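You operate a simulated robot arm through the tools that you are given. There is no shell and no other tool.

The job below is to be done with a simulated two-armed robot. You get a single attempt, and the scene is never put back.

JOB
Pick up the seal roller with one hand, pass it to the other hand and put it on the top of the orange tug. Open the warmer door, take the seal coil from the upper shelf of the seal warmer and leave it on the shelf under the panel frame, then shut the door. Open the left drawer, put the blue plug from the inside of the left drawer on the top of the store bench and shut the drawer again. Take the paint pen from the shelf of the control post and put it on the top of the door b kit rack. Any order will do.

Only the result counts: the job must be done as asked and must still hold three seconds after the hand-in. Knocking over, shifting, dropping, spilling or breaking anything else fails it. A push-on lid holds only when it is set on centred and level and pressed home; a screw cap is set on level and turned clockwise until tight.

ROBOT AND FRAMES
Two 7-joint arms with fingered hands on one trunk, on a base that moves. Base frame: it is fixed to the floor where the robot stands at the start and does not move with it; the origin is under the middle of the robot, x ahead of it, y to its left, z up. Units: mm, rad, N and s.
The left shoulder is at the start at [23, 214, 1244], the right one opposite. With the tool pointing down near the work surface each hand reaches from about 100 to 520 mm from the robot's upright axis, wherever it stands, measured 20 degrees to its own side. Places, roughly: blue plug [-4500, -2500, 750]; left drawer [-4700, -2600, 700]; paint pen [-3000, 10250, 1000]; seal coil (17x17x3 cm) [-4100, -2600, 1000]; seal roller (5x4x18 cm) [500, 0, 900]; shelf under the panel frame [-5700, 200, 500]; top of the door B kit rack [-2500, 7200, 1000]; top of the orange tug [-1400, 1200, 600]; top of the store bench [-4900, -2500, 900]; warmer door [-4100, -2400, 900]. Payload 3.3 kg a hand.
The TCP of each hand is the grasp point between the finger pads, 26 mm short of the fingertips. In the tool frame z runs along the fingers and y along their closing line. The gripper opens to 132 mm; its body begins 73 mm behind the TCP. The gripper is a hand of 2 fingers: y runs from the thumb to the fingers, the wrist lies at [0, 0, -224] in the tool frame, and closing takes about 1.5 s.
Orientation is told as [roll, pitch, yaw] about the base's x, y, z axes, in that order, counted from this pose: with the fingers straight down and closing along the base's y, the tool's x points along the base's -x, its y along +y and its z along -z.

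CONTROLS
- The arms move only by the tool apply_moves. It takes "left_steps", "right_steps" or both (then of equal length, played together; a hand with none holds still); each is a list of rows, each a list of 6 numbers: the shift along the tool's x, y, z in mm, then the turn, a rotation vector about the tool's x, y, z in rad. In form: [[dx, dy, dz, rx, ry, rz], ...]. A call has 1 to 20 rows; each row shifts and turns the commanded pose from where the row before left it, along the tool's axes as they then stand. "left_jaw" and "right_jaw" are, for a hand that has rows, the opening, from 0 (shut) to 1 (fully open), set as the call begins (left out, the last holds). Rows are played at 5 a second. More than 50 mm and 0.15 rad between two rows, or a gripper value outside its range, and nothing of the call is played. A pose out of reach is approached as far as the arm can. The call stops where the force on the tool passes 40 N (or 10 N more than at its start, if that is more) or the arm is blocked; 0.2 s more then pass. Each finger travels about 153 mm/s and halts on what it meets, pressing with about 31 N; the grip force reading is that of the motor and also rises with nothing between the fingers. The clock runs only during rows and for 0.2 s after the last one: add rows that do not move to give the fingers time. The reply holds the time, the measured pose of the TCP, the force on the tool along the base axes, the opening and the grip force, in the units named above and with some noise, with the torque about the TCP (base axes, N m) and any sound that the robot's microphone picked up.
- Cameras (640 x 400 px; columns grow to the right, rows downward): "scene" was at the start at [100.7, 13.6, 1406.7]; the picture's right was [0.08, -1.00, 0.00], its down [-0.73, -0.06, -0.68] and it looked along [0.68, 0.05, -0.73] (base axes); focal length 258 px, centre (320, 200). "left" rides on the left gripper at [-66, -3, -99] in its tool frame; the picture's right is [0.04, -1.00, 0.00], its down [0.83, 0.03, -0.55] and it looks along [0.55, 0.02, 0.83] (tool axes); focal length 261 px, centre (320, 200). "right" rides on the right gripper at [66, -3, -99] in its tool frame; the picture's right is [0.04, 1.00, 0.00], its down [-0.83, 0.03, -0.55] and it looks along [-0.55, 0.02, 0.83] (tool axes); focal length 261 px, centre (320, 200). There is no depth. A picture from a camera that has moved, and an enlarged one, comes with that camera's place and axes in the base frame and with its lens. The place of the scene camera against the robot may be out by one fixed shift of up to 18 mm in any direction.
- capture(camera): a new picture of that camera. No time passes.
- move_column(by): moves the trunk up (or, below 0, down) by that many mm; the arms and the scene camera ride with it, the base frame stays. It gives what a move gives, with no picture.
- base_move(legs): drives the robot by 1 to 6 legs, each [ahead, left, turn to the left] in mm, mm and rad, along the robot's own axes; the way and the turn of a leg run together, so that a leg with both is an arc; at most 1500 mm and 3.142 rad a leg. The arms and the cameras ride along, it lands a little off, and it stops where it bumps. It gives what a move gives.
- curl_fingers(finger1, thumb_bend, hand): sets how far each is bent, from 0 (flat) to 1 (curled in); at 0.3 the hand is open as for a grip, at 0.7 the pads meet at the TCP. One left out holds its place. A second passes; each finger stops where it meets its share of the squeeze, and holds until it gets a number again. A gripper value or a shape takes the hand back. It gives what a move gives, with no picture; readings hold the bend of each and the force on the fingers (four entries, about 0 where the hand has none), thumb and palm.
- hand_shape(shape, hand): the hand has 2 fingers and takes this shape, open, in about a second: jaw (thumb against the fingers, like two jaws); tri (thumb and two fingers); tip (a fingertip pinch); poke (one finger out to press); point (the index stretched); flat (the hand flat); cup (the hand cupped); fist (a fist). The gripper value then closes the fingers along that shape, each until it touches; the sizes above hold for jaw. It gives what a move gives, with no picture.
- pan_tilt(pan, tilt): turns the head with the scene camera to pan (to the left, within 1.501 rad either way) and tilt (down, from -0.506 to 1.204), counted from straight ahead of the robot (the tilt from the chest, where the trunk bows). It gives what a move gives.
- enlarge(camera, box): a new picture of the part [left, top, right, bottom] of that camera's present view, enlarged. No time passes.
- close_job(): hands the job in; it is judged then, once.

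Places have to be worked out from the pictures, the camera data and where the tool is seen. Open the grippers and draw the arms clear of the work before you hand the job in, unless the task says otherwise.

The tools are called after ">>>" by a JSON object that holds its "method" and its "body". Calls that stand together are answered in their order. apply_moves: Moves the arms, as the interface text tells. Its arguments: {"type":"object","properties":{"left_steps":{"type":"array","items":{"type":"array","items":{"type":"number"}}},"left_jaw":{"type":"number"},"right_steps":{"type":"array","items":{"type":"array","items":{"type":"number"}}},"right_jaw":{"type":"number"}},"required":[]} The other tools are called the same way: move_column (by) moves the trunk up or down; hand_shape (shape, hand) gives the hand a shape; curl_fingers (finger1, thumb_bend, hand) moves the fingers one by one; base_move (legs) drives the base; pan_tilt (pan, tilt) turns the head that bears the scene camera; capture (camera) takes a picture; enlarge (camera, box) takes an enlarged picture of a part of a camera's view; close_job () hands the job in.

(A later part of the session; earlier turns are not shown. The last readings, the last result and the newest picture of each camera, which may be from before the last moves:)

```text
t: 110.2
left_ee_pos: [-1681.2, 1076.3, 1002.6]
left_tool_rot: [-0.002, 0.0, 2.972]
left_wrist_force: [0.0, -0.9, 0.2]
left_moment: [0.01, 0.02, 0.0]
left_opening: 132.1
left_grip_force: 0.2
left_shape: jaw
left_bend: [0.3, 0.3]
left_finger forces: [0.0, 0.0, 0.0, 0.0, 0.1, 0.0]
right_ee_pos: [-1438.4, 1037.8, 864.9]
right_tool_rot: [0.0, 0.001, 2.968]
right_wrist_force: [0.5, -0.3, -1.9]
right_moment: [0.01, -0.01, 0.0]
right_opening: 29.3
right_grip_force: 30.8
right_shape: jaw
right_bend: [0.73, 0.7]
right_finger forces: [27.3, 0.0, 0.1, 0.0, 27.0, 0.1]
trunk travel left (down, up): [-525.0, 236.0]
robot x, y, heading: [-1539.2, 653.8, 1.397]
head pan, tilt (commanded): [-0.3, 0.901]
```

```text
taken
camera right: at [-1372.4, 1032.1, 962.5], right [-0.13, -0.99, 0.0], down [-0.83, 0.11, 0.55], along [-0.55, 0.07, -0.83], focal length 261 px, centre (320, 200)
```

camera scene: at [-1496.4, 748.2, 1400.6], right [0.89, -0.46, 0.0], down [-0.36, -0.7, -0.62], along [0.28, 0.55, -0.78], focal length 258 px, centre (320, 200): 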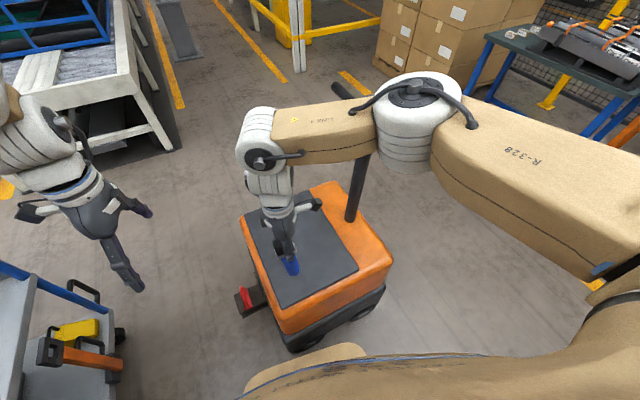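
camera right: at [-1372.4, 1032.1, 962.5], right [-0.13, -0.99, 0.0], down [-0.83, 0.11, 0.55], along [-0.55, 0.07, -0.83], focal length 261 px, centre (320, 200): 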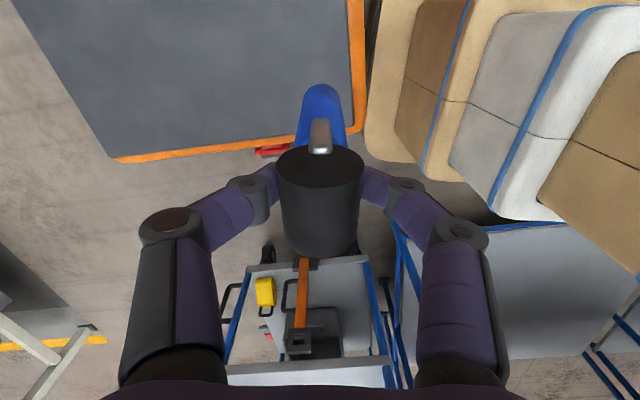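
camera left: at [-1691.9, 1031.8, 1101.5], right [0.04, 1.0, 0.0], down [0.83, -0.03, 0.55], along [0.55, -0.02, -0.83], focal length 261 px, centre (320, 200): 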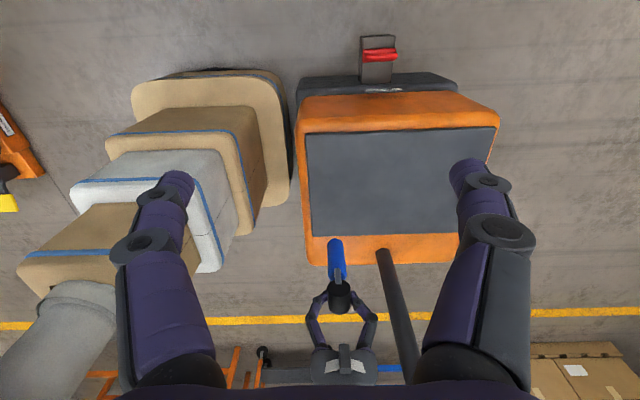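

The elbow is now about 50 mm clear of the T-head. I shift the roller 18 mm inward on the plate and lower by another 115 mm, leaving a gap above the plate.

>>> {"method": "apply_moves", "body": {"right_steps": [[-1, -6, 20, 0, 0, 0], [-1, -6, 20, 0, 0, 0], [-1, -6, 25, 0, 0, 0], [0, 0, 25, 0, 0, 0], [0, 0, 25, 0, 0, 0], [0, 0, 0, 0, 0, 0]]}}

>>> {"method": "capture", "body": {"camera": "scene"}}

>>> {"method": "capture", "body": {"camera": "right"}}

>>> {"method": "capture", "body": {"camera": "left"}}

```text
t: 111.8
left_ee_pos: [-1681.6, 1076.0, 1003.6]
left_tool_rot: [-0.002, 0.0, 2.974]
left_wrist_force: [0.1, -0.3, 0.2]
left_moment: [-0.02, 0.0, 0.0]
left_opening: 131.9
left_grip_force: 0.0
left_shape: jaw
left_bend: [0.3, 0.3]
left_finger forces: [0.1, 0.0, 0.0, 0.0, 0.1, 0.0]
right_ee_pos: [-1396.3, 1070.4, 750.3]
right_tool_rot: [-0.012, 0.016, 2.892]
right_wrist_force: [-0.6, -1.2, -2.3]
right_moment: [-0.04, -0.01, 0.0]
right_opening: 29.1
right_grip_force: 30.0
right_shape: jaw
right_bend: [0.73, 0.7]
right_finger forces: [27.6, 0.0, 0.1, 0.0, 27.3, 0.0]
trunk travel left (down, up): [-525.0, 236.0]
robot x, y, heading: [-1542.4, 655.3, 1.396]
head pan, tilt (commanded): [-0.3, 0.901]
stopped in row 6 (right hand): the arm was blocked; the commanded pose is now the measured one
```

```text
taken
camera scene: at [-1497.0, 748.3, 1400.7], right [0.89, -0.46, 0.0], down [-0.36, -0.7, -0.62], along [0.28, 0.55, -0.78], focal length 258 px, centre (320, 200)
```

scene: 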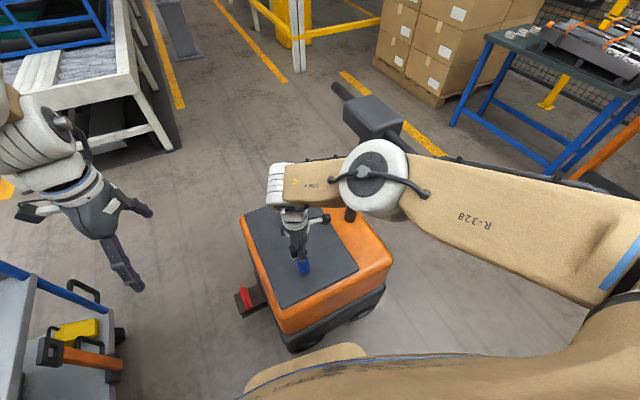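

```text
taken
camera right: at [-1333.3, 1058.2, 850.0], right [-0.21, -0.98, -0.01], down [-0.83, 0.17, 0.54], along [-0.52, 0.12, -0.84], focal length 261 px, centre (320, 200)
```

right: 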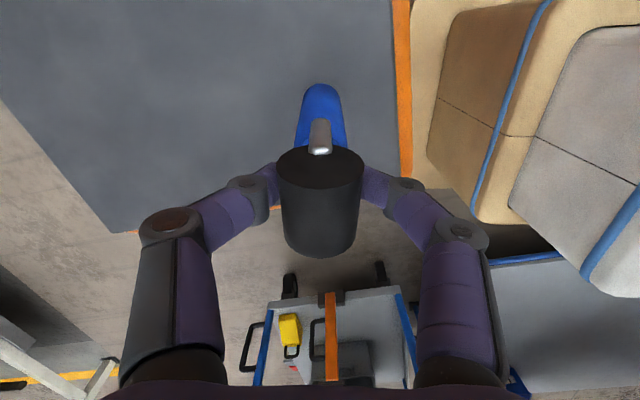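

```text
taken
camera left: at [-1745.1, 1089.1, 1100.7], right [0.21, 0.98, 0.0], down [0.82, -0.17, 0.55], along [0.54, -0.11, -0.83], focal length 261 px, centre (320, 200)
```

left: 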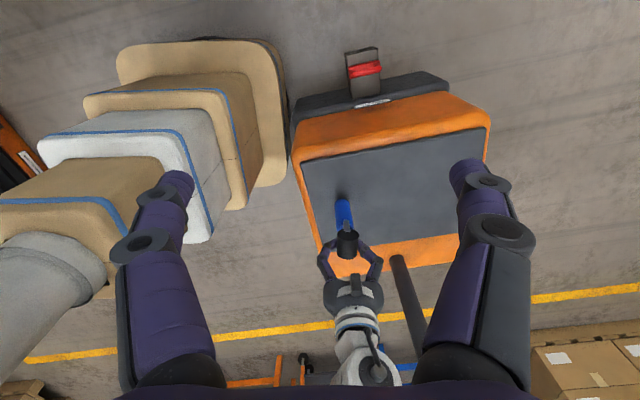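

The arm stopped at (-1396, 1070, 750) with the roller about 23 mm above the plate; the tug still hasn't moved and the elbow is well clear of the T-handle now. I re-level the hand slightly in place.

>>> {"method": "apply_moves", "body": {"right_steps": [[0, 0, 0, -0.012, -0.016, 0], [0, 0, 0, 0, 0, 0]]}}

>>> {"method": "enlarge", "body": {"camera": "left", "box": [280, 150, 440, 300]}}

>>> {"method": "enlarge", "body": {"camera": "scene", "box": [230, 180, 400, 320]}}

```text
t: 112.4
left_ee_pos: [-1680.8, 1075.7, 1003.4]
left_tool_rot: [-0.002, 0.0, 2.976]
left_wrist_force: [1.0, 0.8, 0.5]
left_moment: [-0.03, 0.01, 0.0]
left_opening: 131.7
left_grip_force: 0.0
left_shape: jaw
left_bend: [0.3, 0.3]
left_finger forces: [0.0, 0.1, 0.1, 0.0, 0.1, 0.0]
right_ee_pos: [-1402.3, 1067.5, 749.7]
right_tool_rot: [0.002, -0.001, 2.901]
right_wrist_force: [-0.7, 0.0, -2.9]
right_moment: [0.03, 0.0, 0.01]
right_opening: 29.5
right_grip_force: 31.1
right_shape: jaw
right_bend: [0.73, 0.7]
right_finger forces: [27.6, 0.0, 0.0, 0.1, 27.3, 0.0]
trunk travel left (down, up): [-525.0, 236.0]
robot x, y, heading: [-1541.3, 660.1, 1.392]
head pan, tilt (commanded): [-0.3, 0.901]
```

```text
2.67 times, centred on (360, 225) of left
camera zoom: at [-1745.3, 1089.1, 1100.7], right [0.21, 0.98, 0.0], down [0.82, -0.17, 0.55], along [0.54, -0.11, -0.83], focal length 695 px, centre (213, 133)
```

zoom: 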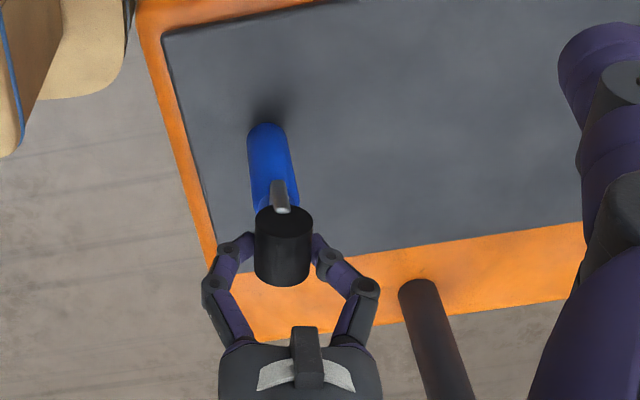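

```text
2.86 times, centred on (315, 250) of scene
camera zoom: at [-1497.2, 748.3, 1400.7], right [0.89, -0.46, 0.0], down [-0.36, -0.7, -0.62], along [0.28, 0.55, -0.78], focal length 737 px, centre (334, 57)
```

zoom: 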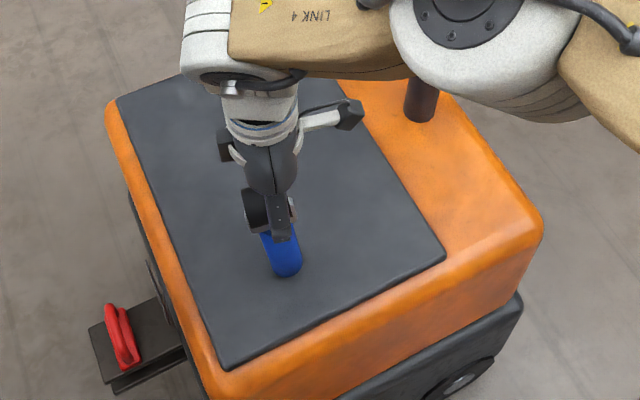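

The hand is level and the roller hangs upright just above the plate. I lower slowly in small steps and watch the force.

>>> {"method": "apply_moves", "body": {"right_steps": [[0, 0, 4, 0, 0, 0], [0, 0, 4, 0, 0, 0], [0, 0, 4, 0, 0, 0], [0, 0, 0, 0, 0, 0]]}}

```text
t: 113.4
left_ee_pos: [-1680.5, 1076.1, 1002.0]
left_tool_rot: [-0.002, -0.001, 2.977]
left_wrist_force: [0.1, 0.6, 0.6]
left_moment: [0.02, 0.02, 0.01]
left_opening: 131.8
left_grip_force: 0.1
left_shape: jaw
left_bend: [0.3, 0.3]
left_finger forces: [0.1, 0.1, 0.0, 0.0, 0.0, 0.0]
right_ee_pos: [-1379.6, 1078.5, 740.0]
right_tool_rot: [-0.01, 0.01, 2.863]
right_wrist_force: [-0.2, 1.5, -1.9]
right_moment: [-0.01, 0.01, -0.04]
right_opening: 29.1
right_grip_force: 30.7
right_shape: jaw
right_bend: [0.73, 0.7]
right_finger forces: [27.4, 0.0, 0.0, 0.1, 27.1, 0.0]
trunk travel left (down, up): [-525.0, 236.0]
robot x, y, heading: [-1541.6, 657.4, 1.395]
head pan, tilt (commanded): [-0.3, 0.901]
```

The arm drifts sideways near its reach limit, so I use the column for the last bit: first 8 mm.

>>> {"method": "move_column", "body": {"by": -8}}

```text
t: 114.0
left_ee_pos: [-1680.9, 1077.3, 993.2]
left_tool_rot: [-0.002, -0.001, 2.973]
left_wrist_force: [0.2, -0.8, 0.2]
left_moment: [-0.01, 0.02, 0.02]
left_opening: 131.8
left_grip_force: 0.1
left_shape: jaw
left_bend: [0.3, 0.3]
left_finger forces: [0.1, 0.1, 0.0, 0.0, 0.0, 0.1]
right_ee_pos: [-1382.5, 1071.0, 727.2]
right_tool_rot: [0.0, 0.012, 2.871]
right_wrist_force: [0.3, -0.8, -2.3]
right_moment: [-0.04, 0.02, 0.03]
right_opening: 21.1
right_grip_force: 31.1
right_shape: jaw
right_bend: [0.76, 0.74]
right_finger forces: [21.2, 0.1, 0.0, 0.1, 21.3, 0.0]
trunk travel left (down, up): [-517.0, 244.0]
robot x, y, heading: [-1542.7, 659.7, 1.396]
head pan, tilt (commanded): [-0.3, 0.901]
```

The opening changed from 29 to 21 mm: the roller moved in the grip. I look right away.

>>> {"method": "capture", "body": {"camera": "right"}}

>>> {"method": "enlarge", "body": {"camera": "left", "box": [280, 150, 440, 300]}}

>>> {"method": "enlarge", "body": {"camera": "scene", "box": [230, 180, 400, 320]}}

```text
taken
camera right: at [-1317.5, 1058.7, 826.6], right [-0.23, -0.97, 0.0], down [-0.82, 0.19, 0.54], along [-0.53, 0.12, -0.84], focal length 261 px, centre (320, 200)
```

right: 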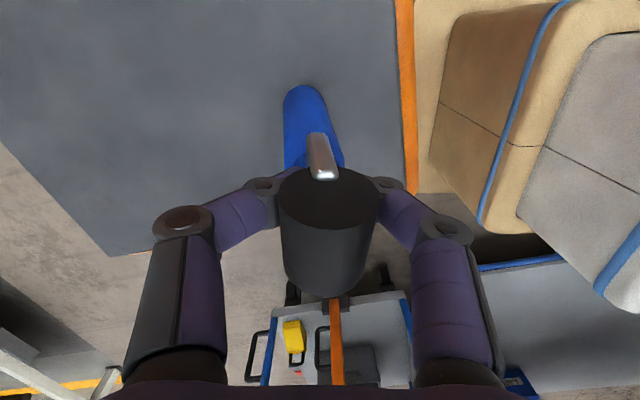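

```text
2.67 times, centred on (360, 225) of left
camera zoom: at [-1745.2, 1088.9, 1092.7], right [0.21, 0.98, 0.0], down [0.82, -0.17, 0.55], along [0.54, -0.11, -0.83], focal length 695 px, centre (213, 133)
```

zoom: 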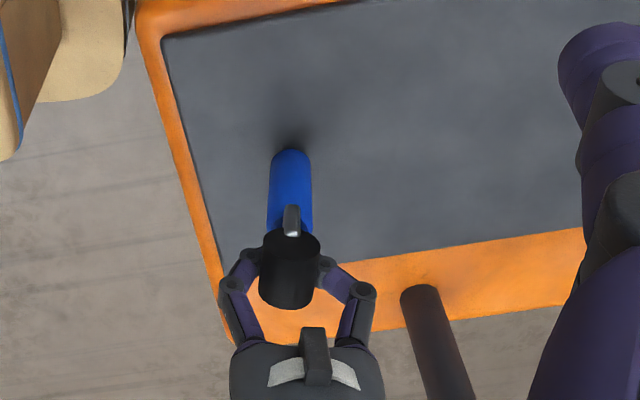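

```text
2.86 times, centred on (315, 250) of scene
camera zoom: at [-1497.0, 748.5, 1392.6], right [0.89, -0.46, 0.0], down [-0.36, -0.7, -0.62], along [0.28, 0.55, -0.78], focal length 737 px, centre (334, 57)
```

zoom: 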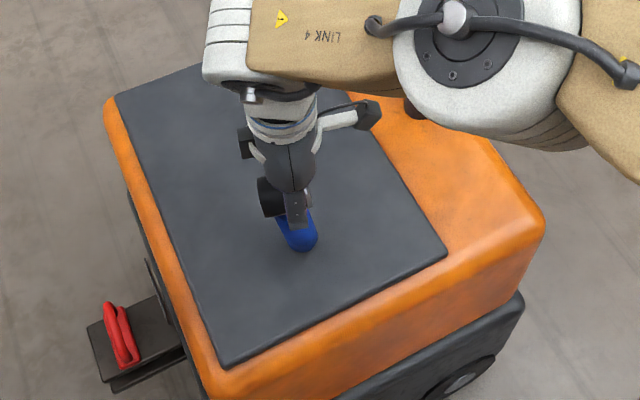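

The foot touched and the roller tilted some degrees in the grip. I raise the column 25 mm to hang it free and measure the tilt.

>>> {"method": "move_column", "body": {"by": 25}}

>>> {"method": "capture", "body": {"camera": "right"}}

>>> {"method": "enlarge", "body": {"camera": "left", "box": [280, 150, 440, 300]}}

>>> {"method": "enlarge", "body": {"camera": "scene", "box": [230, 180, 400, 320]}}

```text
t: 114.7
left_ee_pos: [-1680.8, 1077.3, 1018.5]
left_tool_rot: [-0.001, 0.002, 2.974]
left_wrist_force: [-0.1, 0.1, 0.4]
left_moment: [0.0, 0.04, -0.01]
left_opening: 131.8
left_grip_force: 0.0
left_shape: jaw
left_bend: [0.3, 0.3]
left_finger forces: [0.0, 0.0, 0.1, 0.0, 0.0, 0.1]
right_ee_pos: [-1381.1, 1075.1, 755.6]
right_tool_rot: [-0.006, 0.009, 2.866]
right_wrist_force: [-0.3, -0.7, -2.5]
right_moment: [0.05, -0.02, 0.01]
right_opening: 21.1
right_grip_force: 31.0
right_shape: jaw
right_bend: [0.76, 0.74]
right_finger forces: [21.2, 0.0, 0.0, 0.0, 21.3, 0.0]
trunk travel left (down, up): [-542.0, 219.0]
robot x, y, heading: [-1541.7, 660.5, 1.399]
head pan, tilt (commanded): [-0.3, 0.901]
```

```text
taken
camera right: at [-1316.3, 1062.4, 854.7], right [-0.23, -0.97, 0.0], down [-0.82, 0.19, 0.55], along [-0.53, 0.13, -0.84], focal length 261 px, centre (320, 200)
```

right: 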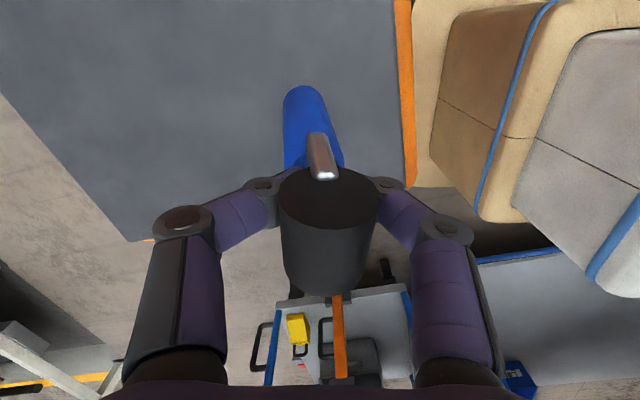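

```text
2.67 times, centred on (360, 225) of left
camera zoom: at [-1745.2, 1089.5, 1117.4], right [0.21, 0.98, 0.0], down [0.82, -0.17, 0.55], along [0.54, -0.11, -0.83], focal length 695 px, centre (213, 133)
```

zoom: 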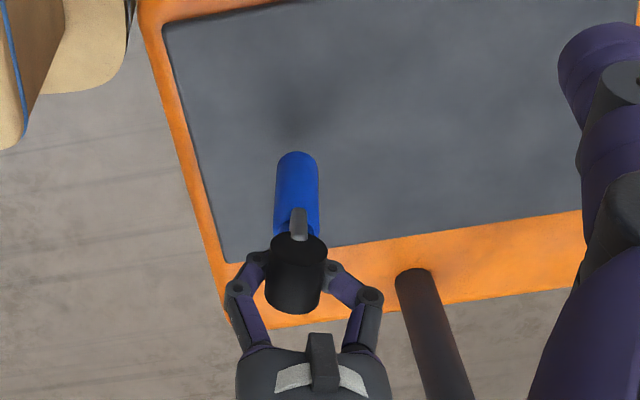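

```text
2.86 times, centred on (315, 250) of scene
camera zoom: at [-1497.3, 747.9, 1417.7], right [0.89, -0.46, 0.0], down [-0.36, -0.7, -0.62], along [0.28, 0.55, -0.78], focal length 737 px, centre (334, 57)
```

zoom: 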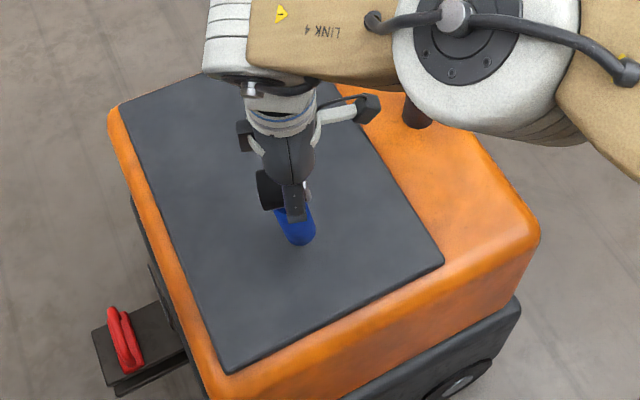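

In the right camera the handle leans about 0.127 rad toward the tool's -y side, with no lean in x. I tilt the hand by the opposite amount to bring the roller upright.

>>> {"method": "apply_moves", "body": {"right_steps": [[0, 0, 0, -0.064, 0, 0], [0, 0, 0, -0.063, 0, 0], [0, 0, 0, 0, 0, 0]]}}

>>> {"method": "enlarge", "body": {"camera": "left", "box": [280, 150, 440, 300]}}

>>> {"method": "enlarge", "body": {"camera": "scene", "box": [230, 180, 400, 320]}}

>>> {"method": "capture", "body": {"camera": "right"}}

```text
t: 115.7
left_ee_pos: [-1681.1, 1076.1, 1019.3]
left_tool_rot: [-0.002, 0.0, 2.976]
left_wrist_force: [0.0, 0.4, -0.2]
left_moment: [-0.03, 0.02, 0.01]
left_opening: 132.0
left_grip_force: 0.1
left_shape: jaw
left_bend: [0.3, 0.3]
left_finger forces: [0.0, 0.1, 0.1, 0.0, 0.0, 0.0]
right_ee_pos: [-1344.3, 1061.1, 763.6]
right_tool_rot: [0.112, 0.03, 2.819]
right_wrist_force: [-0.1, 0.5, -1.8]
right_moment: [-0.01, -0.01, 0.0]
right_opening: 21.1
right_grip_force: 31.0
right_shape: jaw
right_bend: [0.76, 0.74]
right_finger forces: [21.4, 0.0, 0.0, 0.1, 21.7, 0.0]
right hand out of reach, approached as far as the arm can: row 1, 2
trunk travel left (down, up): [-542.0, 219.0]
robot x, y, heading: [-1540.3, 658.4, 1.396]
head pan, tilt (commanded): [-0.3, 0.901]
stopped in row 3 (right hand): the arm was blocked; the commanded pose is now the measured one
```

```text
2.67 times, centred on (360, 225) of left
camera zoom: at [-1745.0, 1089.1, 1117.7], right [0.21, 0.98, 0.0], down [0.82, -0.17, 0.55], along [0.54, -0.11, -0.83], focal length 695 px, centre (213, 133)
```

zoom: 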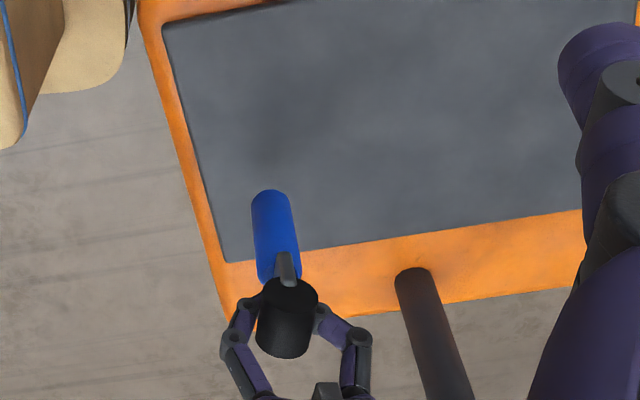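

```text
2.86 times, centred on (315, 250) of scene
camera zoom: at [-1497.1, 747.4, 1417.7], right [0.89, -0.46, 0.0], down [-0.36, -0.7, -0.62], along [0.28, 0.55, -0.78], focal length 737 px, centre (334, 57)
```

zoom: 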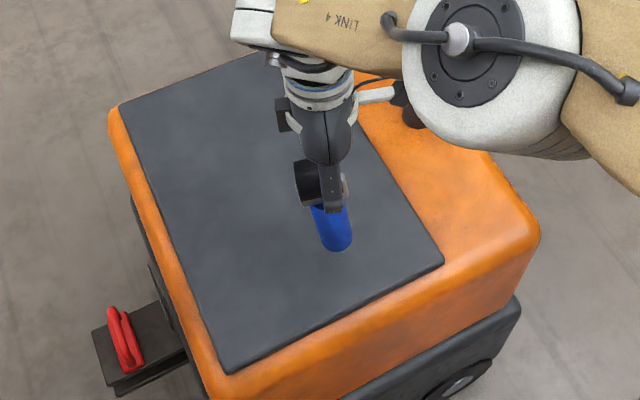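

```text
taken
camera right: at [-1280.4, 1057.1, 863.3], right [-0.28, -0.95, 0.11], down [-0.8, 0.29, 0.53], along [-0.54, 0.06, -0.84], focal length 261 px, centre (320, 200)
```

right: 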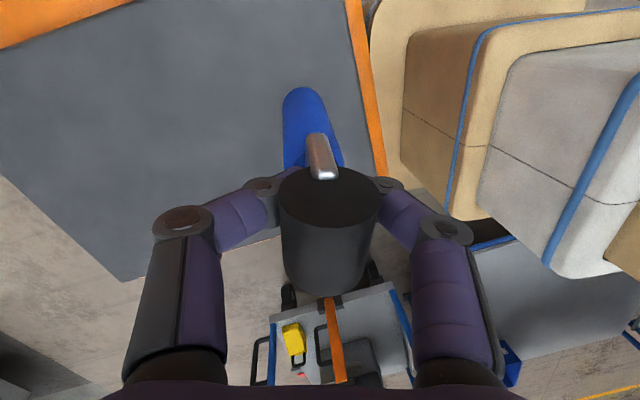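

The roller is now within about 2° of upright, hanging over the plate at x ≈ -1344. I lower the column in small steps and watch the grip readings for contact.

>>> {"method": "move_column", "body": {"by": -20}}

>>> {"method": "capture", "body": {"camera": "right"}}

>>> {"method": "enlarge", "body": {"camera": "left", "box": [280, 150, 440, 300]}}

>>> {"method": "enlarge", "body": {"camera": "scene", "box": [230, 180, 400, 320]}}

```text
t: 116.3
left_ee_pos: [-1681.2, 1076.8, 999.8]
left_tool_rot: [-0.002, 0.001, 2.974]
left_wrist_force: [-0.5, 0.3, 0.7]
left_moment: [0.01, -0.01, 0.0]
left_opening: 131.8
left_grip_force: 0.0
left_shape: jaw
left_bend: [0.3, 0.3]
left_finger forces: [0.1, 0.1, 0.0, 0.1, 0.0, 0.0]
right_ee_pos: [-1350.8, 1060.7, 743.7]
right_tool_rot: [0.112, 0.026, 2.828]
right_wrist_force: [-1.1, 0.1, -2.3]
right_moment: [0.0, 0.04, 0.0]
right_opening: 20.6
right_grip_force: 31.4
right_shape: jaw
right_bend: [0.76, 0.74]
right_finger forces: [21.7, 0.0, 0.1, 0.1, 21.9, 0.0]
trunk travel left (down, up): [-522.0, 239.0]
robot x, y, heading: [-1540.9, 661.9, 1.392]
head pan, tilt (commanded): [-0.3, 0.901]
```

```text
taken
camera right: at [-1285.1, 1056.4, 843.1], right [-0.27, -0.96, 0.11], down [-0.8, 0.29, 0.53], along [-0.54, 0.05, -0.84], focal length 261 px, centre (320, 200)
```

right: 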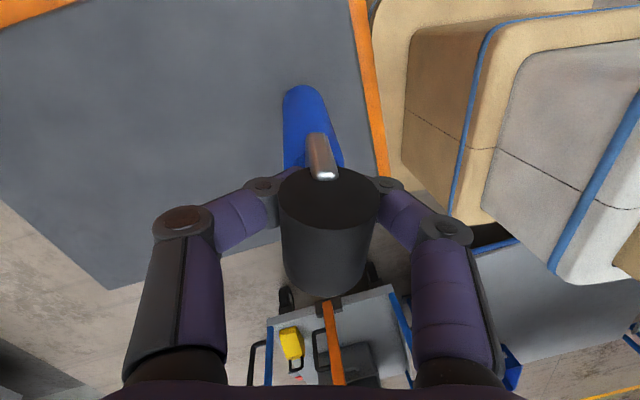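

```text
2.67 times, centred on (360, 225) of left
camera zoom: at [-1745.3, 1088.8, 1097.9], right [0.21, 0.98, 0.0], down [0.82, -0.17, 0.55], along [0.54, -0.11, -0.83], focal length 695 px, centre (213, 133)
```

zoom: 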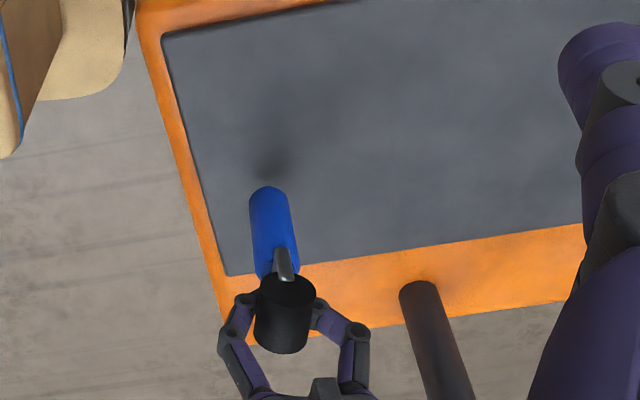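

```text
2.86 times, centred on (315, 250) of scene
camera zoom: at [-1497.2, 748.1, 1397.7], right [0.89, -0.46, 0.0], down [-0.36, -0.7, -0.62], along [0.28, 0.55, -0.78], focal length 737 px, centre (334, 57)
```

zoom: 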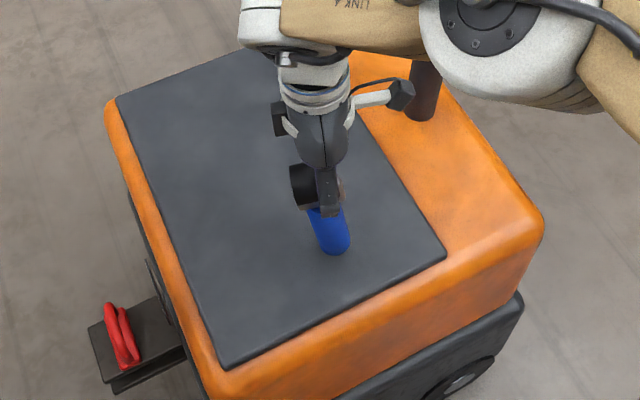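

Comparing views, the handle still leans about 4° with its foot toward +x. I correct that with another small hand turn while it hangs above the plate.

>>> {"method": "apply_moves", "body": {"right_steps": [[0, 0, 0, -0.01, -0.035, 0], [0, 0, 0, -0.01, -0.035, 0], [0, 0, 0, 0, 0, 0]]}}

>>> {"method": "capture", "body": {"camera": "right"}}

>>> {"method": "enlarge", "body": {"camera": "left", "box": [280, 150, 440, 300]}}

>>> {"method": "enlarge", "body": {"camera": "scene", "box": [230, 180, 400, 320]}}

```text
t: 117.1
left_ee_pos: [-1681.2, 1076.7, 999.7]
left_tool_rot: [-0.002, -0.001, 2.976]
left_wrist_force: [0.9, 0.3, 0.0]
left_moment: [-0.01, 0.01, 0.01]
left_opening: 132.3
left_grip_force: 0.1
left_shape: jaw
left_bend: [0.3, 0.3]
left_finger forces: [0.0, 0.1, 0.0, 0.0, 0.0, 0.0]
right_ee_pos: [-1351.9, 1060.4, 744.0]
right_tool_rot: [0.132, -0.044, 2.819]
right_wrist_force: [0.0, 0.7, -1.6]
right_moment: [0.03, -0.03, 0.0]
right_opening: 21.1
right_grip_force: 31.0
right_shape: jaw
right_bend: [0.76, 0.74]
right_finger forces: [21.8, 0.0, 0.1, 0.0, 21.9, 0.0]
trunk travel left (down, up): [-522.0, 239.0]
robot x, y, heading: [-1540.5, 654.8, 1.392]
head pan, tilt (commanded): [-0.3, 0.901]
```

```text
taken
camera right: at [-1278.5, 1056.1, 838.5], right [-0.27, -0.95, 0.13], down [-0.75, 0.29, 0.59], along [-0.6, 0.06, -0.8], focal length 261 px, centre (320, 200)
```

right: 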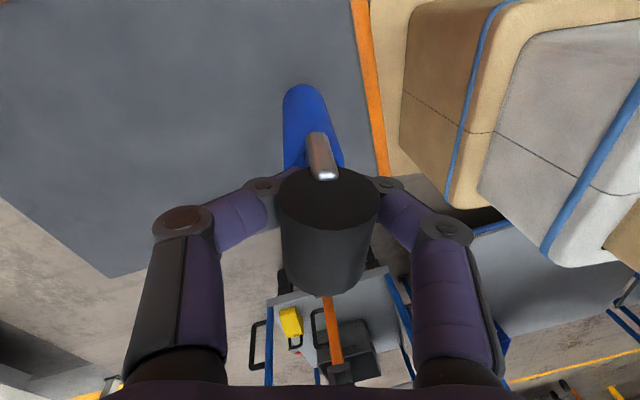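

```text
2.67 times, centred on (360, 225) of left
camera zoom: at [-1745.3, 1089.0, 1097.7], right [0.21, 0.98, 0.0], down [0.82, -0.17, 0.55], along [0.54, -0.11, -0.83], focal length 695 px, centre (213, 133)
```

zoom: 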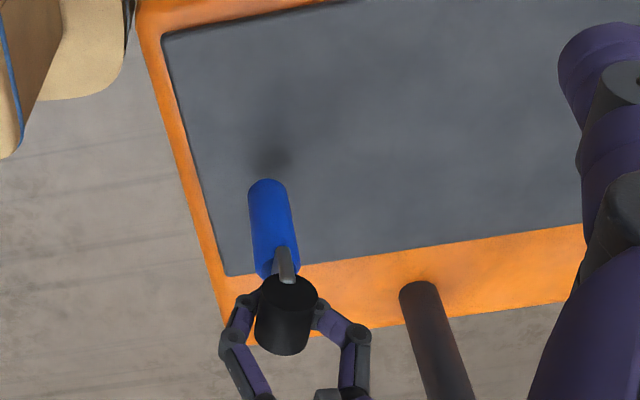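

```text
2.86 times, centred on (315, 250) of scene
camera zoom: at [-1497.2, 748.4, 1397.7], right [0.89, -0.46, 0.0], down [-0.36, -0.7, -0.62], along [0.28, 0.55, -0.78], focal length 737 px, centre (334, 57)
```

zoom: 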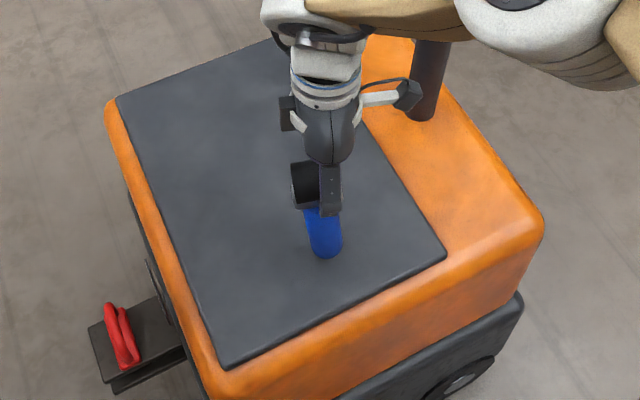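

Nearly upright now: residual lean is about 0.03 rad in x and 0.05 rad in y. One more small correction, then I lower 12 mm by the column.

>>> {"method": "apply_moves", "body": {"right_steps": [[0, 0, 0, 0.035, -0.025, 0], [0, 0, 0, 0, 0, 0]]}}

>>> {"method": "move_column", "body": {"by": -10}}

>>> {"method": "enlarge", "body": {"camera": "left", "box": [280, 150, 440, 300]}}

>>> {"method": "enlarge", "body": {"camera": "scene", "box": [230, 180, 400, 320]}}

```text
t: 117.7
left_ee_pos: [-1682.0, 1076.1, 999.2]
left_tool_rot: [-0.004, 0.0, 2.977]
left_wrist_force: [-0.1, -0.1, -0.2]
left_moment: [-0.01, -0.03, -0.01]
left_opening: 132.0
left_grip_force: 0.1
left_shape: jaw
left_bend: [0.3, 0.3]
left_finger forces: [0.1, 0.1, 0.1, 0.1, 0.1, 0.0]
right_ee_pos: [-1350.9, 1061.0, 744.0]
right_tool_rot: [0.099, -0.068, 2.815]
right_wrist_force: [0.1, 0.7, -1.9]
right_moment: [-0.02, -0.01, 0.01]
right_opening: 21.2
right_grip_force: 31.2
right_shape: jaw
right_bend: [0.76, 0.74]
right_finger forces: [21.6, 0.0, 0.1, 0.0, 21.7, 0.0]
trunk travel left (down, up): [-522.0, 239.0]
robot x, y, heading: [-1543.6, 659.2, 1.394]
head pan, tilt (commanded): [-0.3, 0.901]
```

```text
t: 118.3
left_ee_pos: [-1681.8, 1075.8, 989.4]
left_tool_rot: [-0.001, 0.0, 2.975]
left_wrist_force: [-0.2, -0.3, 0.1]
left_moment: [0.01, -0.01, 0.02]
left_opening: 131.8
left_grip_force: 0.0
left_shape: jaw
left_bend: [0.3, 0.3]
left_finger forces: [0.1, 0.0, 0.1, 0.0, 0.0, 0.0]
right_ee_pos: [-1349.7, 1060.0, 734.2]
right_tool_rot: [0.098, -0.067, 2.816]
right_wrist_force: [0.7, -0.2, -2.1]
right_moment: [-0.01, -0.01, 0.02]
right_opening: 21.2
right_grip_force: 30.8
right_shape: jaw
right_bend: [0.76, 0.74]
right_finger forces: [21.6, 0.0, 0.0, 0.1, 21.9, 0.0]
trunk travel left (down, up): [-512.0, 249.0]
robot x, y, heading: [-1541.7, 657.7, 1.392]
head pan, tilt (commanded): [-0.3, 0.901]
```

```text
2.67 times, centred on (360, 225) of left
camera zoom: at [-1745.1, 1088.8, 1087.8], right [0.21, 0.98, 0.0], down [0.82, -0.17, 0.55], along [0.54, -0.11, -0.83], focal length 695 px, centre (213, 133)
```

zoom: 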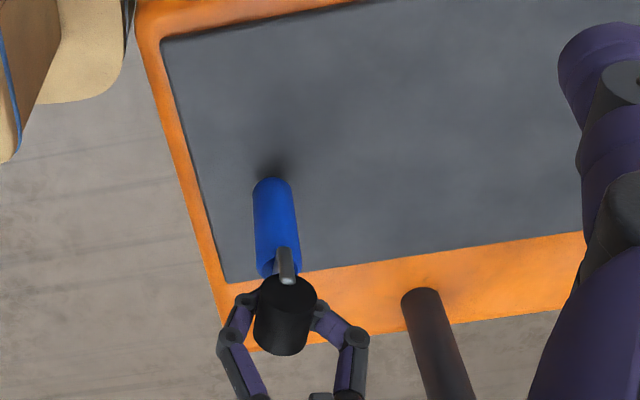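

```text
2.86 times, centred on (315, 250) of scene
camera zoom: at [-1496.9, 748.7, 1387.6], right [0.89, -0.46, 0.0], down [-0.36, -0.7, -0.62], along [0.28, 0.55, -0.78], focal length 737 px, centre (334, 57)
```

zoom: 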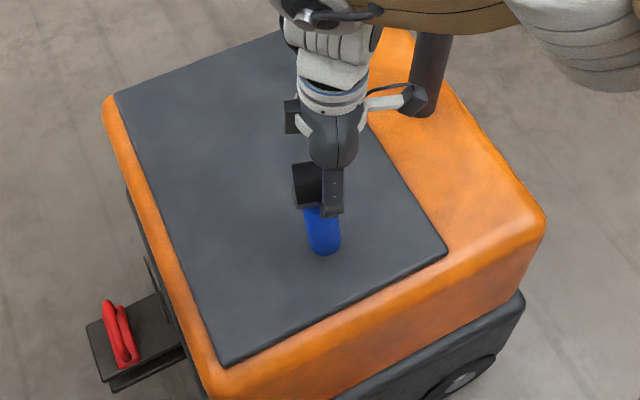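

The roller looks upright from both cameras, with its shadow closing in. I lower the column in 5 mm steps.

>>> {"method": "move_column", "body": {"by": -5}}

>>> {"method": "move_column", "body": {"by": -4}}

>>> {"method": "enlarge", "body": {"camera": "left", "box": [300, 190, 400, 270]}}

```text
t: 118.8
left_ee_pos: [-1680.5, 1076.4, 983.3]
left_tool_rot: [0.0, -0.001, 2.973]
left_wrist_force: [-0.5, 0.1, -0.3]
left_moment: [-0.01, 0.02, 0.01]
left_opening: 131.9
left_grip_force: 0.0
left_shape: jaw
left_bend: [0.3, 0.3]
left_finger forces: [0.1, 0.0, 0.0, 0.0, 0.1, 0.0]
right_ee_pos: [-1350.0, 1059.6, 728.1]
right_tool_rot: [0.096, -0.066, 2.814]
right_wrist_force: [0.0, 0.2, -1.6]
right_moment: [0.04, 0.0, 0.01]
right_opening: 21.2
right_grip_force: 31.3
right_shape: jaw
right_bend: [0.76, 0.74]
right_finger forces: [21.6, 0.0, 0.0, 0.0, 21.9, 0.0]
trunk travel left (down, up): [-507.0, 254.0]
robot x, y, heading: [-1539.0, 660.4, 1.398]
head pan, tilt (commanded): [-0.3, 0.901]
```

```text
t: 119.4
left_ee_pos: [-1680.4, 1076.6, 980.3]
left_tool_rot: [-0.001, -0.001, 2.973]
left_wrist_force: [0.4, 0.7, -0.2]
left_moment: [-0.01, -0.03, 0.01]
left_opening: 132.0
left_grip_force: 0.0
left_shape: jaw
left_bend: [0.3, 0.3]
left_finger forces: [0.1, 0.1, 0.0, 0.1, 0.1, 0.1]
right_ee_pos: [-1350.1, 1060.0, 725.0]
right_tool_rot: [0.097, -0.069, 2.816]
right_wrist_force: [-0.7, 0.0, -2.4]
right_moment: [0.01, -0.02, 0.0]
right_opening: 21.0
right_grip_force: 30.9
right_shape: jaw
right_bend: [0.76, 0.74]
right_finger forces: [21.6, 0.0, 0.0, 0.0, 21.8, 0.1]
trunk travel left (down, up): [-503.0, 258.0]
robot x, y, heading: [-1542.2, 663.3, 1.406]
head pan, tilt (commanded): [-0.3, 0.901]
```

```text
5.00 times, centred on (350, 230) of left
camera zoom: at [-1745.2, 1088.9, 1078.8], right [0.21, 0.98, 0.0], down [0.82, -0.17, 0.55], along [0.54, -0.11, -0.83], focal length 1303 px, centre (170, 50)
```

zoom: 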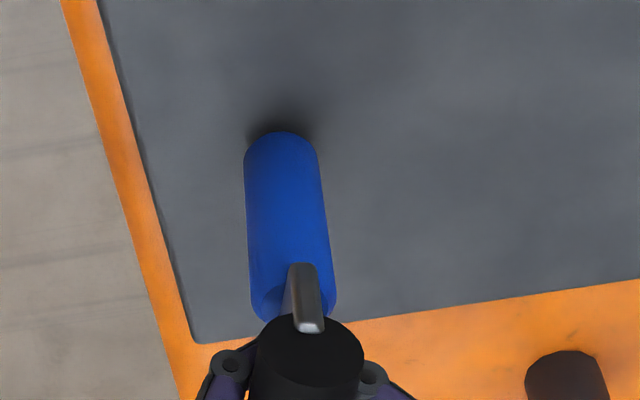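

Still hanging free (-2.4 N), with the contact shadow very near. I keep lowering in small steps.

>>> {"method": "move_column", "body": {"by": -4}}

>>> {"method": "move_column", "body": {"by": -3}}

>>> {"method": "enlarge", "body": {"camera": "left", "box": [300, 190, 400, 270]}}

```text
t: 119.9
left_ee_pos: [-1680.4, 1077.2, 976.3]
left_tool_rot: [-0.002, 0.0, 2.973]
left_wrist_force: [1.3, 1.0, -0.2]
left_moment: [-0.01, 0.01, -0.01]
left_opening: 131.9
left_grip_force: 0.1
left_shape: jaw
left_bend: [0.3, 0.3]
left_finger forces: [0.0, 0.0, 0.0, 0.0, 0.0, 0.0]
right_ee_pos: [-1351.2, 1060.9, 721.5]
right_tool_rot: [0.097, -0.067, 2.814]
right_wrist_force: [0.7, -0.1, -1.6]
right_moment: [0.0, 0.01, 0.0]
right_opening: 21.2
right_grip_force: 30.8
right_shape: jaw
right_bend: [0.76, 0.74]
right_finger forces: [21.6, 0.1, 0.0, 0.0, 21.8, 0.0]
trunk travel left (down, up): [-499.0, 262.0]
robot x, y, heading: [-1537.3, 655.9, 1.4]
head pan, tilt (commanded): [-0.3, 0.901]
```

```text
t: 120.4
left_ee_pos: [-1682.0, 1077.1, 974.0]
left_tool_rot: [0.0, 0.001, 2.975]
left_wrist_force: [0.0, -0.3, -0.4]
left_moment: [0.01, 0.02, 0.02]
left_opening: 131.8
left_grip_force: 0.1
left_shape: jaw
left_bend: [0.3, 0.3]
left_finger forces: [0.0, 0.1, 0.0, 0.0, 0.0, 0.0]
right_ee_pos: [-1350.0, 1060.5, 718.6]
right_tool_rot: [0.098, -0.068, 2.815]
right_wrist_force: [-0.3, 0.3, -2.4]
right_moment: [0.02, -0.05, 0.01]
right_opening: 20.9
right_grip_force: 30.4
right_shape: jaw
right_bend: [0.76, 0.74]
right_finger forces: [21.5, 0.0, 0.0, 0.0, 21.8, 0.0]
trunk travel left (down, up): [-496.0, 265.0]
robot x, y, heading: [-1539.8, 661.8, 1.396]
head pan, tilt (commanded): [-0.3, 0.901]
```

```text
5.00 times, centred on (350, 230) of left
camera zoom: at [-1745.2, 1089.0, 1071.7], right [0.21, 0.98, 0.0], down [0.82, -0.17, 0.55], along [0.54, -0.11, -0.83], focal length 1303 px, centre (170, 50)
```

zoom: 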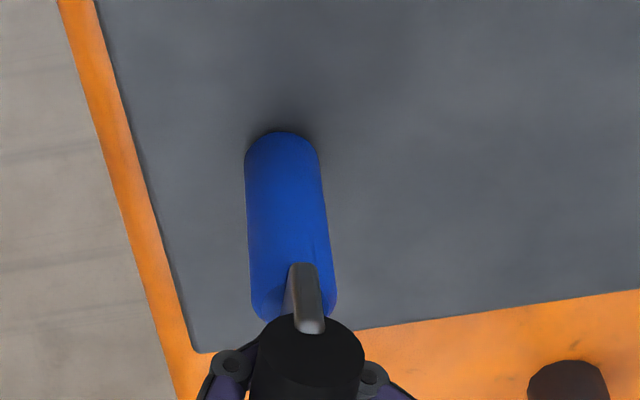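

Contact is imminent; I go on in 3 mm steps and watch the force.

>>> {"method": "move_column", "body": {"by": -3}}

>>> {"method": "move_column", "body": {"by": -3}}

>>> {"method": "enlarge", "body": {"camera": "left", "box": [300, 190, 400, 270]}}

```text
t: 121.0
left_ee_pos: [-1681.3, 1076.5, 970.5]
left_tool_rot: [-0.002, -0.001, 2.975]
left_wrist_force: [-0.7, 0.6, -0.6]
left_moment: [0.02, 0.02, 0.0]
left_opening: 131.7
left_grip_force: 0.1
left_shape: jaw
left_bend: [0.3, 0.3]
left_finger forces: [0.1, 0.1, 0.0, 0.0, 0.0, 0.0]
right_ee_pos: [-1349.3, 1060.4, 715.9]
right_tool_rot: [0.095, -0.067, 2.816]
right_wrist_force: [0.8, 0.0, 11.3]
right_moment: [-0.03, -0.02, 0.01]
right_opening: 21.1
right_grip_force: 31.0
right_shape: jaw
right_bend: [0.76, 0.74]
right_finger forces: [23.3, 0.1, 0.0, 0.0, 23.8, 0.1]
trunk travel left (down, up): [-493.0, 268.0]
robot x, y, heading: [-1535.7, 658.0, 1.394]
head pan, tilt (commanded): [-0.3, 0.901]
```

```text
t: 121.5
left_ee_pos: [-1682.3, 1076.1, 967.9]
left_tool_rot: [-0.002, 0.001, 2.974]
left_wrist_force: [-0.6, -0.3, -0.4]
left_moment: [0.0, 0.01, 0.02]
left_opening: 131.8
left_grip_force: 0.1
left_shape: jaw
left_bend: [0.3, 0.3]
left_finger forces: [0.0, 0.1, 0.1, 0.0, 0.0, 0.0]
right_ee_pos: [-1349.8, 1060.7, 714.3]
right_tool_rot: [0.095, -0.068, 2.817]
right_wrist_force: [4.5, 0.8, 27.3]
right_moment: [-0.03, 0.0, -0.03]
right_opening: 23.9
right_grip_force: 30.8
right_shape: jaw
right_bend: [0.77, 0.75]
right_finger forces: [27.6, 0.1, 0.0, 0.0, 30.0, 0.0]
trunk travel left (down, up): [-490.0, 271.0]
robot x, y, heading: [-1539.9, 656.4, 1.395]
head pan, tilt (commanded): [-0.3, 0.901]
```

```text
5.00 times, centred on (350, 230) of left
camera zoom: at [-1745.5, 1087.6, 1066.5], right [0.21, 0.98, 0.0], down [0.81, -0.17, 0.55], along [0.54, -0.11, -0.83], focal length 1303 px, centre (170, 50)
```

zoom: 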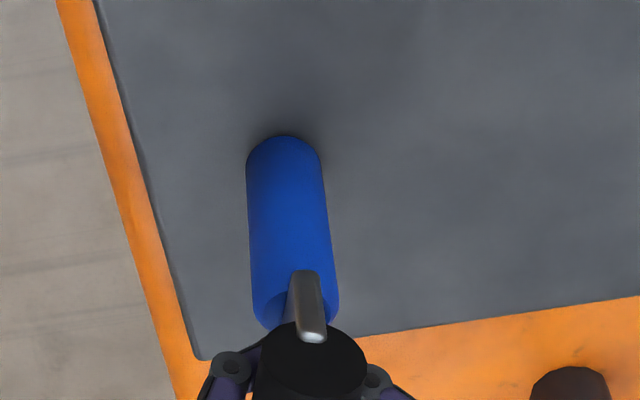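

The foot is on the plate (27 N). I ease off by 2 mm so only a light press remains, then check it stands true before opening.

>>> {"method": "move_column", "body": {"by": 2.5}}

>>> {"method": "enlarge", "body": {"camera": "scene", "box": [230, 180, 400, 320]}}

>>> {"method": "capture", "body": {"camera": "right"}}

```text
t: 122.0
left_ee_pos: [-1682.4, 1075.2, 969.7]
left_tool_rot: [-0.003, 0.0, 2.976]
left_wrist_force: [0.1, -0.5, 0.0]
left_moment: [-0.01, -0.01, 0.01]
left_opening: 131.8
left_grip_force: 0.1
left_shape: jaw
left_bend: [0.3, 0.3]
left_finger forces: [0.0, 0.0, 0.0, 0.1, 0.0, 0.0]
right_ee_pos: [-1350.0, 1058.9, 714.4]
right_tool_rot: [0.099, -0.069, 2.815]
right_wrist_force: [1.8, 0.5, 16.2]
right_moment: [0.06, -0.05, 0.0]
right_opening: 23.7
right_grip_force: 31.6
right_shape: jaw
right_bend: [0.77, 0.75]
right_finger forces: [25.3, 0.1, 0.1, 0.1, 27.1, 0.0]
trunk travel left (down, up): [-492.0, 268.0]
robot x, y, heading: [-1540.0, 657.7, 1.396]
head pan, tilt (commanded): [-0.3, 0.901]
```

```text
2.86 times, centred on (315, 250) of scene
camera zoom: at [-1497.1, 749.1, 1368.2], right [0.89, -0.46, 0.0], down [-0.36, -0.7, -0.62], along [0.28, 0.55, -0.78], focal length 737 px, centre (334, 57)
```

zoom: 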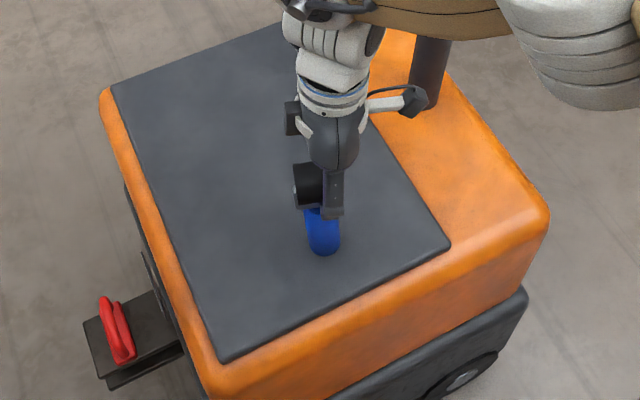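

```text
taken
camera right: at [-1276.7, 1050.6, 807.6], right [-0.27, -0.96, 0.09], down [-0.74, 0.27, 0.61], along [-0.61, 0.1, -0.79], focal length 261 px, centre (320, 200)
```

right: 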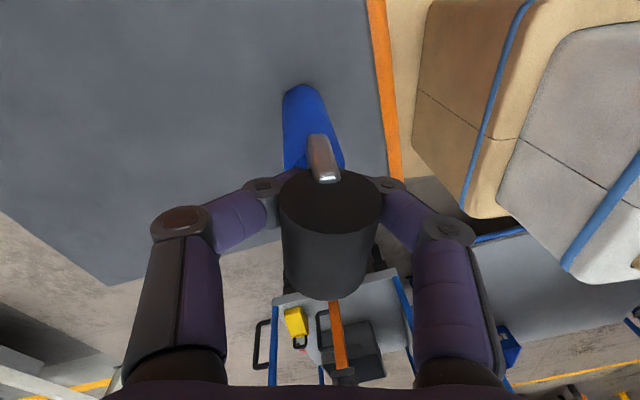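

It stands upright on the plate with 16 N press. I ease another 1.5 mm and then open the right hand.

>>> {"method": "move_column", "body": {"by": 1.5}}

>>> {"method": "apply_moves", "body": {"right_steps": [[0, 0, 0, 0, 0, 0], [0, 0, 0, 0, 0, 0], [0, 0, 0, 0, 0, 0], [0, 0, 0, 0, 0, 0], [0, 0, 0, 0, 0, 0]], "right_jaw": 1.0}}

>>> {"method": "capture", "body": {"camera": "right"}}

>>> {"method": "enlarge", "body": {"camera": "scene", "box": [230, 180, 400, 320]}}

>>> {"method": "enlarge", "body": {"camera": "left", "box": [280, 150, 440, 300]}}

```text
t: 122.5
left_ee_pos: [-1682.6, 1076.6, 972.9]
left_tool_rot: [-0.002, -0.001, 2.975]
left_wrist_force: [-0.5, -0.3, 0.4]
left_moment: [0.04, 0.01, 0.01]
left_opening: 131.9
left_grip_force: 0.0
left_shape: jaw
left_bend: [0.3, 0.3]
left_finger forces: [0.0, 0.0, 0.0, 0.0, 0.1, 0.1]
right_ee_pos: [-1350.4, 1058.6, 715.7]
right_tool_rot: [0.098, -0.068, 2.815]
right_wrist_force: [0.3, 0.8, 5.0]
right_moment: [0.02, -0.06, 0.02]
right_opening: 23.8
right_grip_force: 31.0
right_shape: jaw
right_bend: [0.77, 0.74]
right_finger forces: [22.0, 0.0, 0.0, 0.0, 23.2, 0.0]
trunk travel left (down, up): [-494.0, 267.0]
robot x, y, heading: [-1541.9, 657.4, 1.396]
head pan, tilt (commanded): [-0.3, 0.901]
```

```text
t: 123.7
left_ee_pos: [-1680.9, 1076.1, 972.3]
left_tool_rot: [-0.002, 0.0, 2.977]
left_wrist_force: [0.0, 0.3, 0.2]
left_moment: [-0.04, -0.01, -0.01]
left_opening: 131.8
left_grip_force: 0.0
left_shape: jaw
left_bend: [0.3, 0.3]
left_finger forces: [0.0, 0.1, 0.0, 0.1, 0.0, 0.0]
right_ee_pos: [-1350.5, 1060.4, 716.5]
right_tool_rot: [0.098, -0.068, 2.816]
right_wrist_force: [-0.2, -0.1, 0.3]
right_moment: [0.0, 0.01, -0.01]
right_opening: 131.9
right_grip_force: 0.0
right_shape: jaw
right_bend: [0.3, 0.3]
right_finger forces: [0.1, 0.1, 0.1, 0.0, 0.1, 0.0]
trunk travel left (down, up): [-494.0, 267.0]
robot x, y, heading: [-1539.9, 657.4, 1.396]
head pan, tilt (commanded): [-0.3, 0.901]
```

```text
taken
camera right: at [-1276.5, 1051.4, 808.9], right [-0.27, -0.96, 0.09], down [-0.74, 0.27, 0.61], along [-0.61, 0.1, -0.79], focal length 261 px, centre (320, 200)
```

right: 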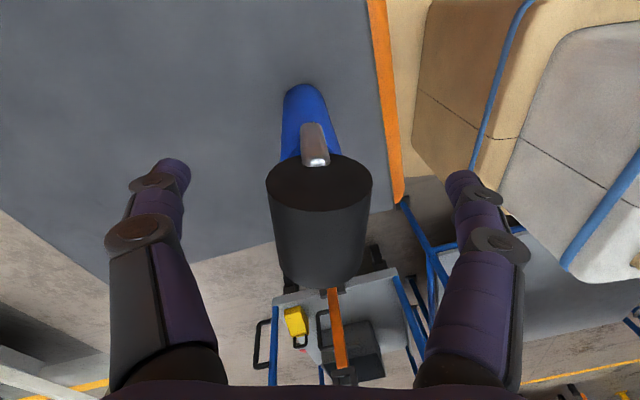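

```text
2.86 times, centred on (315, 250) of scene
camera zoom: at [-1496.8, 750.1, 1369.6], right [0.89, -0.46, 0.0], down [-0.36, -0.7, -0.62], along [0.28, 0.55, -0.78], focal length 737 px, centre (334, 57)
```

zoom: 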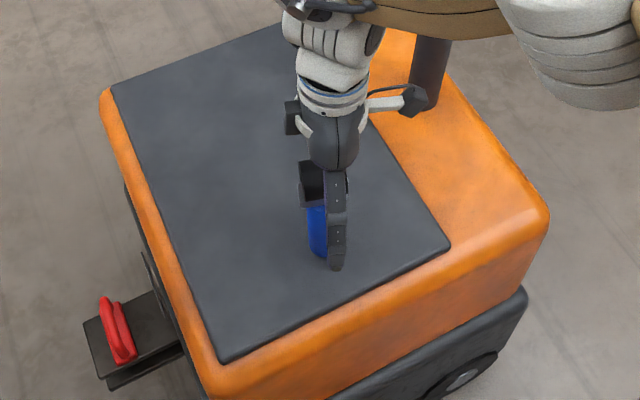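

```text
2.67 times, centred on (360, 225) of left
camera zoom: at [-1745.2, 1089.0, 1069.7], right [0.21, 0.98, 0.0], down [0.82, -0.17, 0.55], along [0.54, -0.11, -0.83], focal length 695 px, centre (213, 133)
```

zoom: 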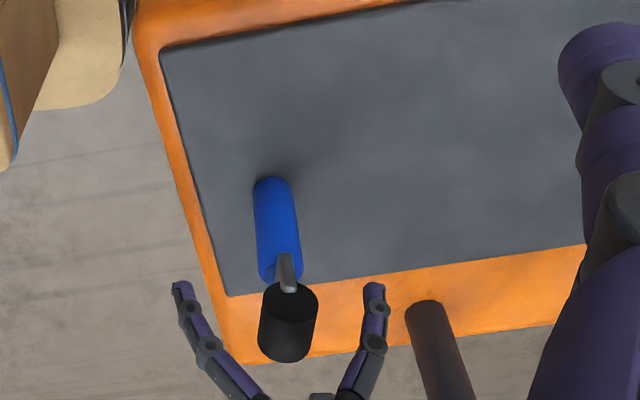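

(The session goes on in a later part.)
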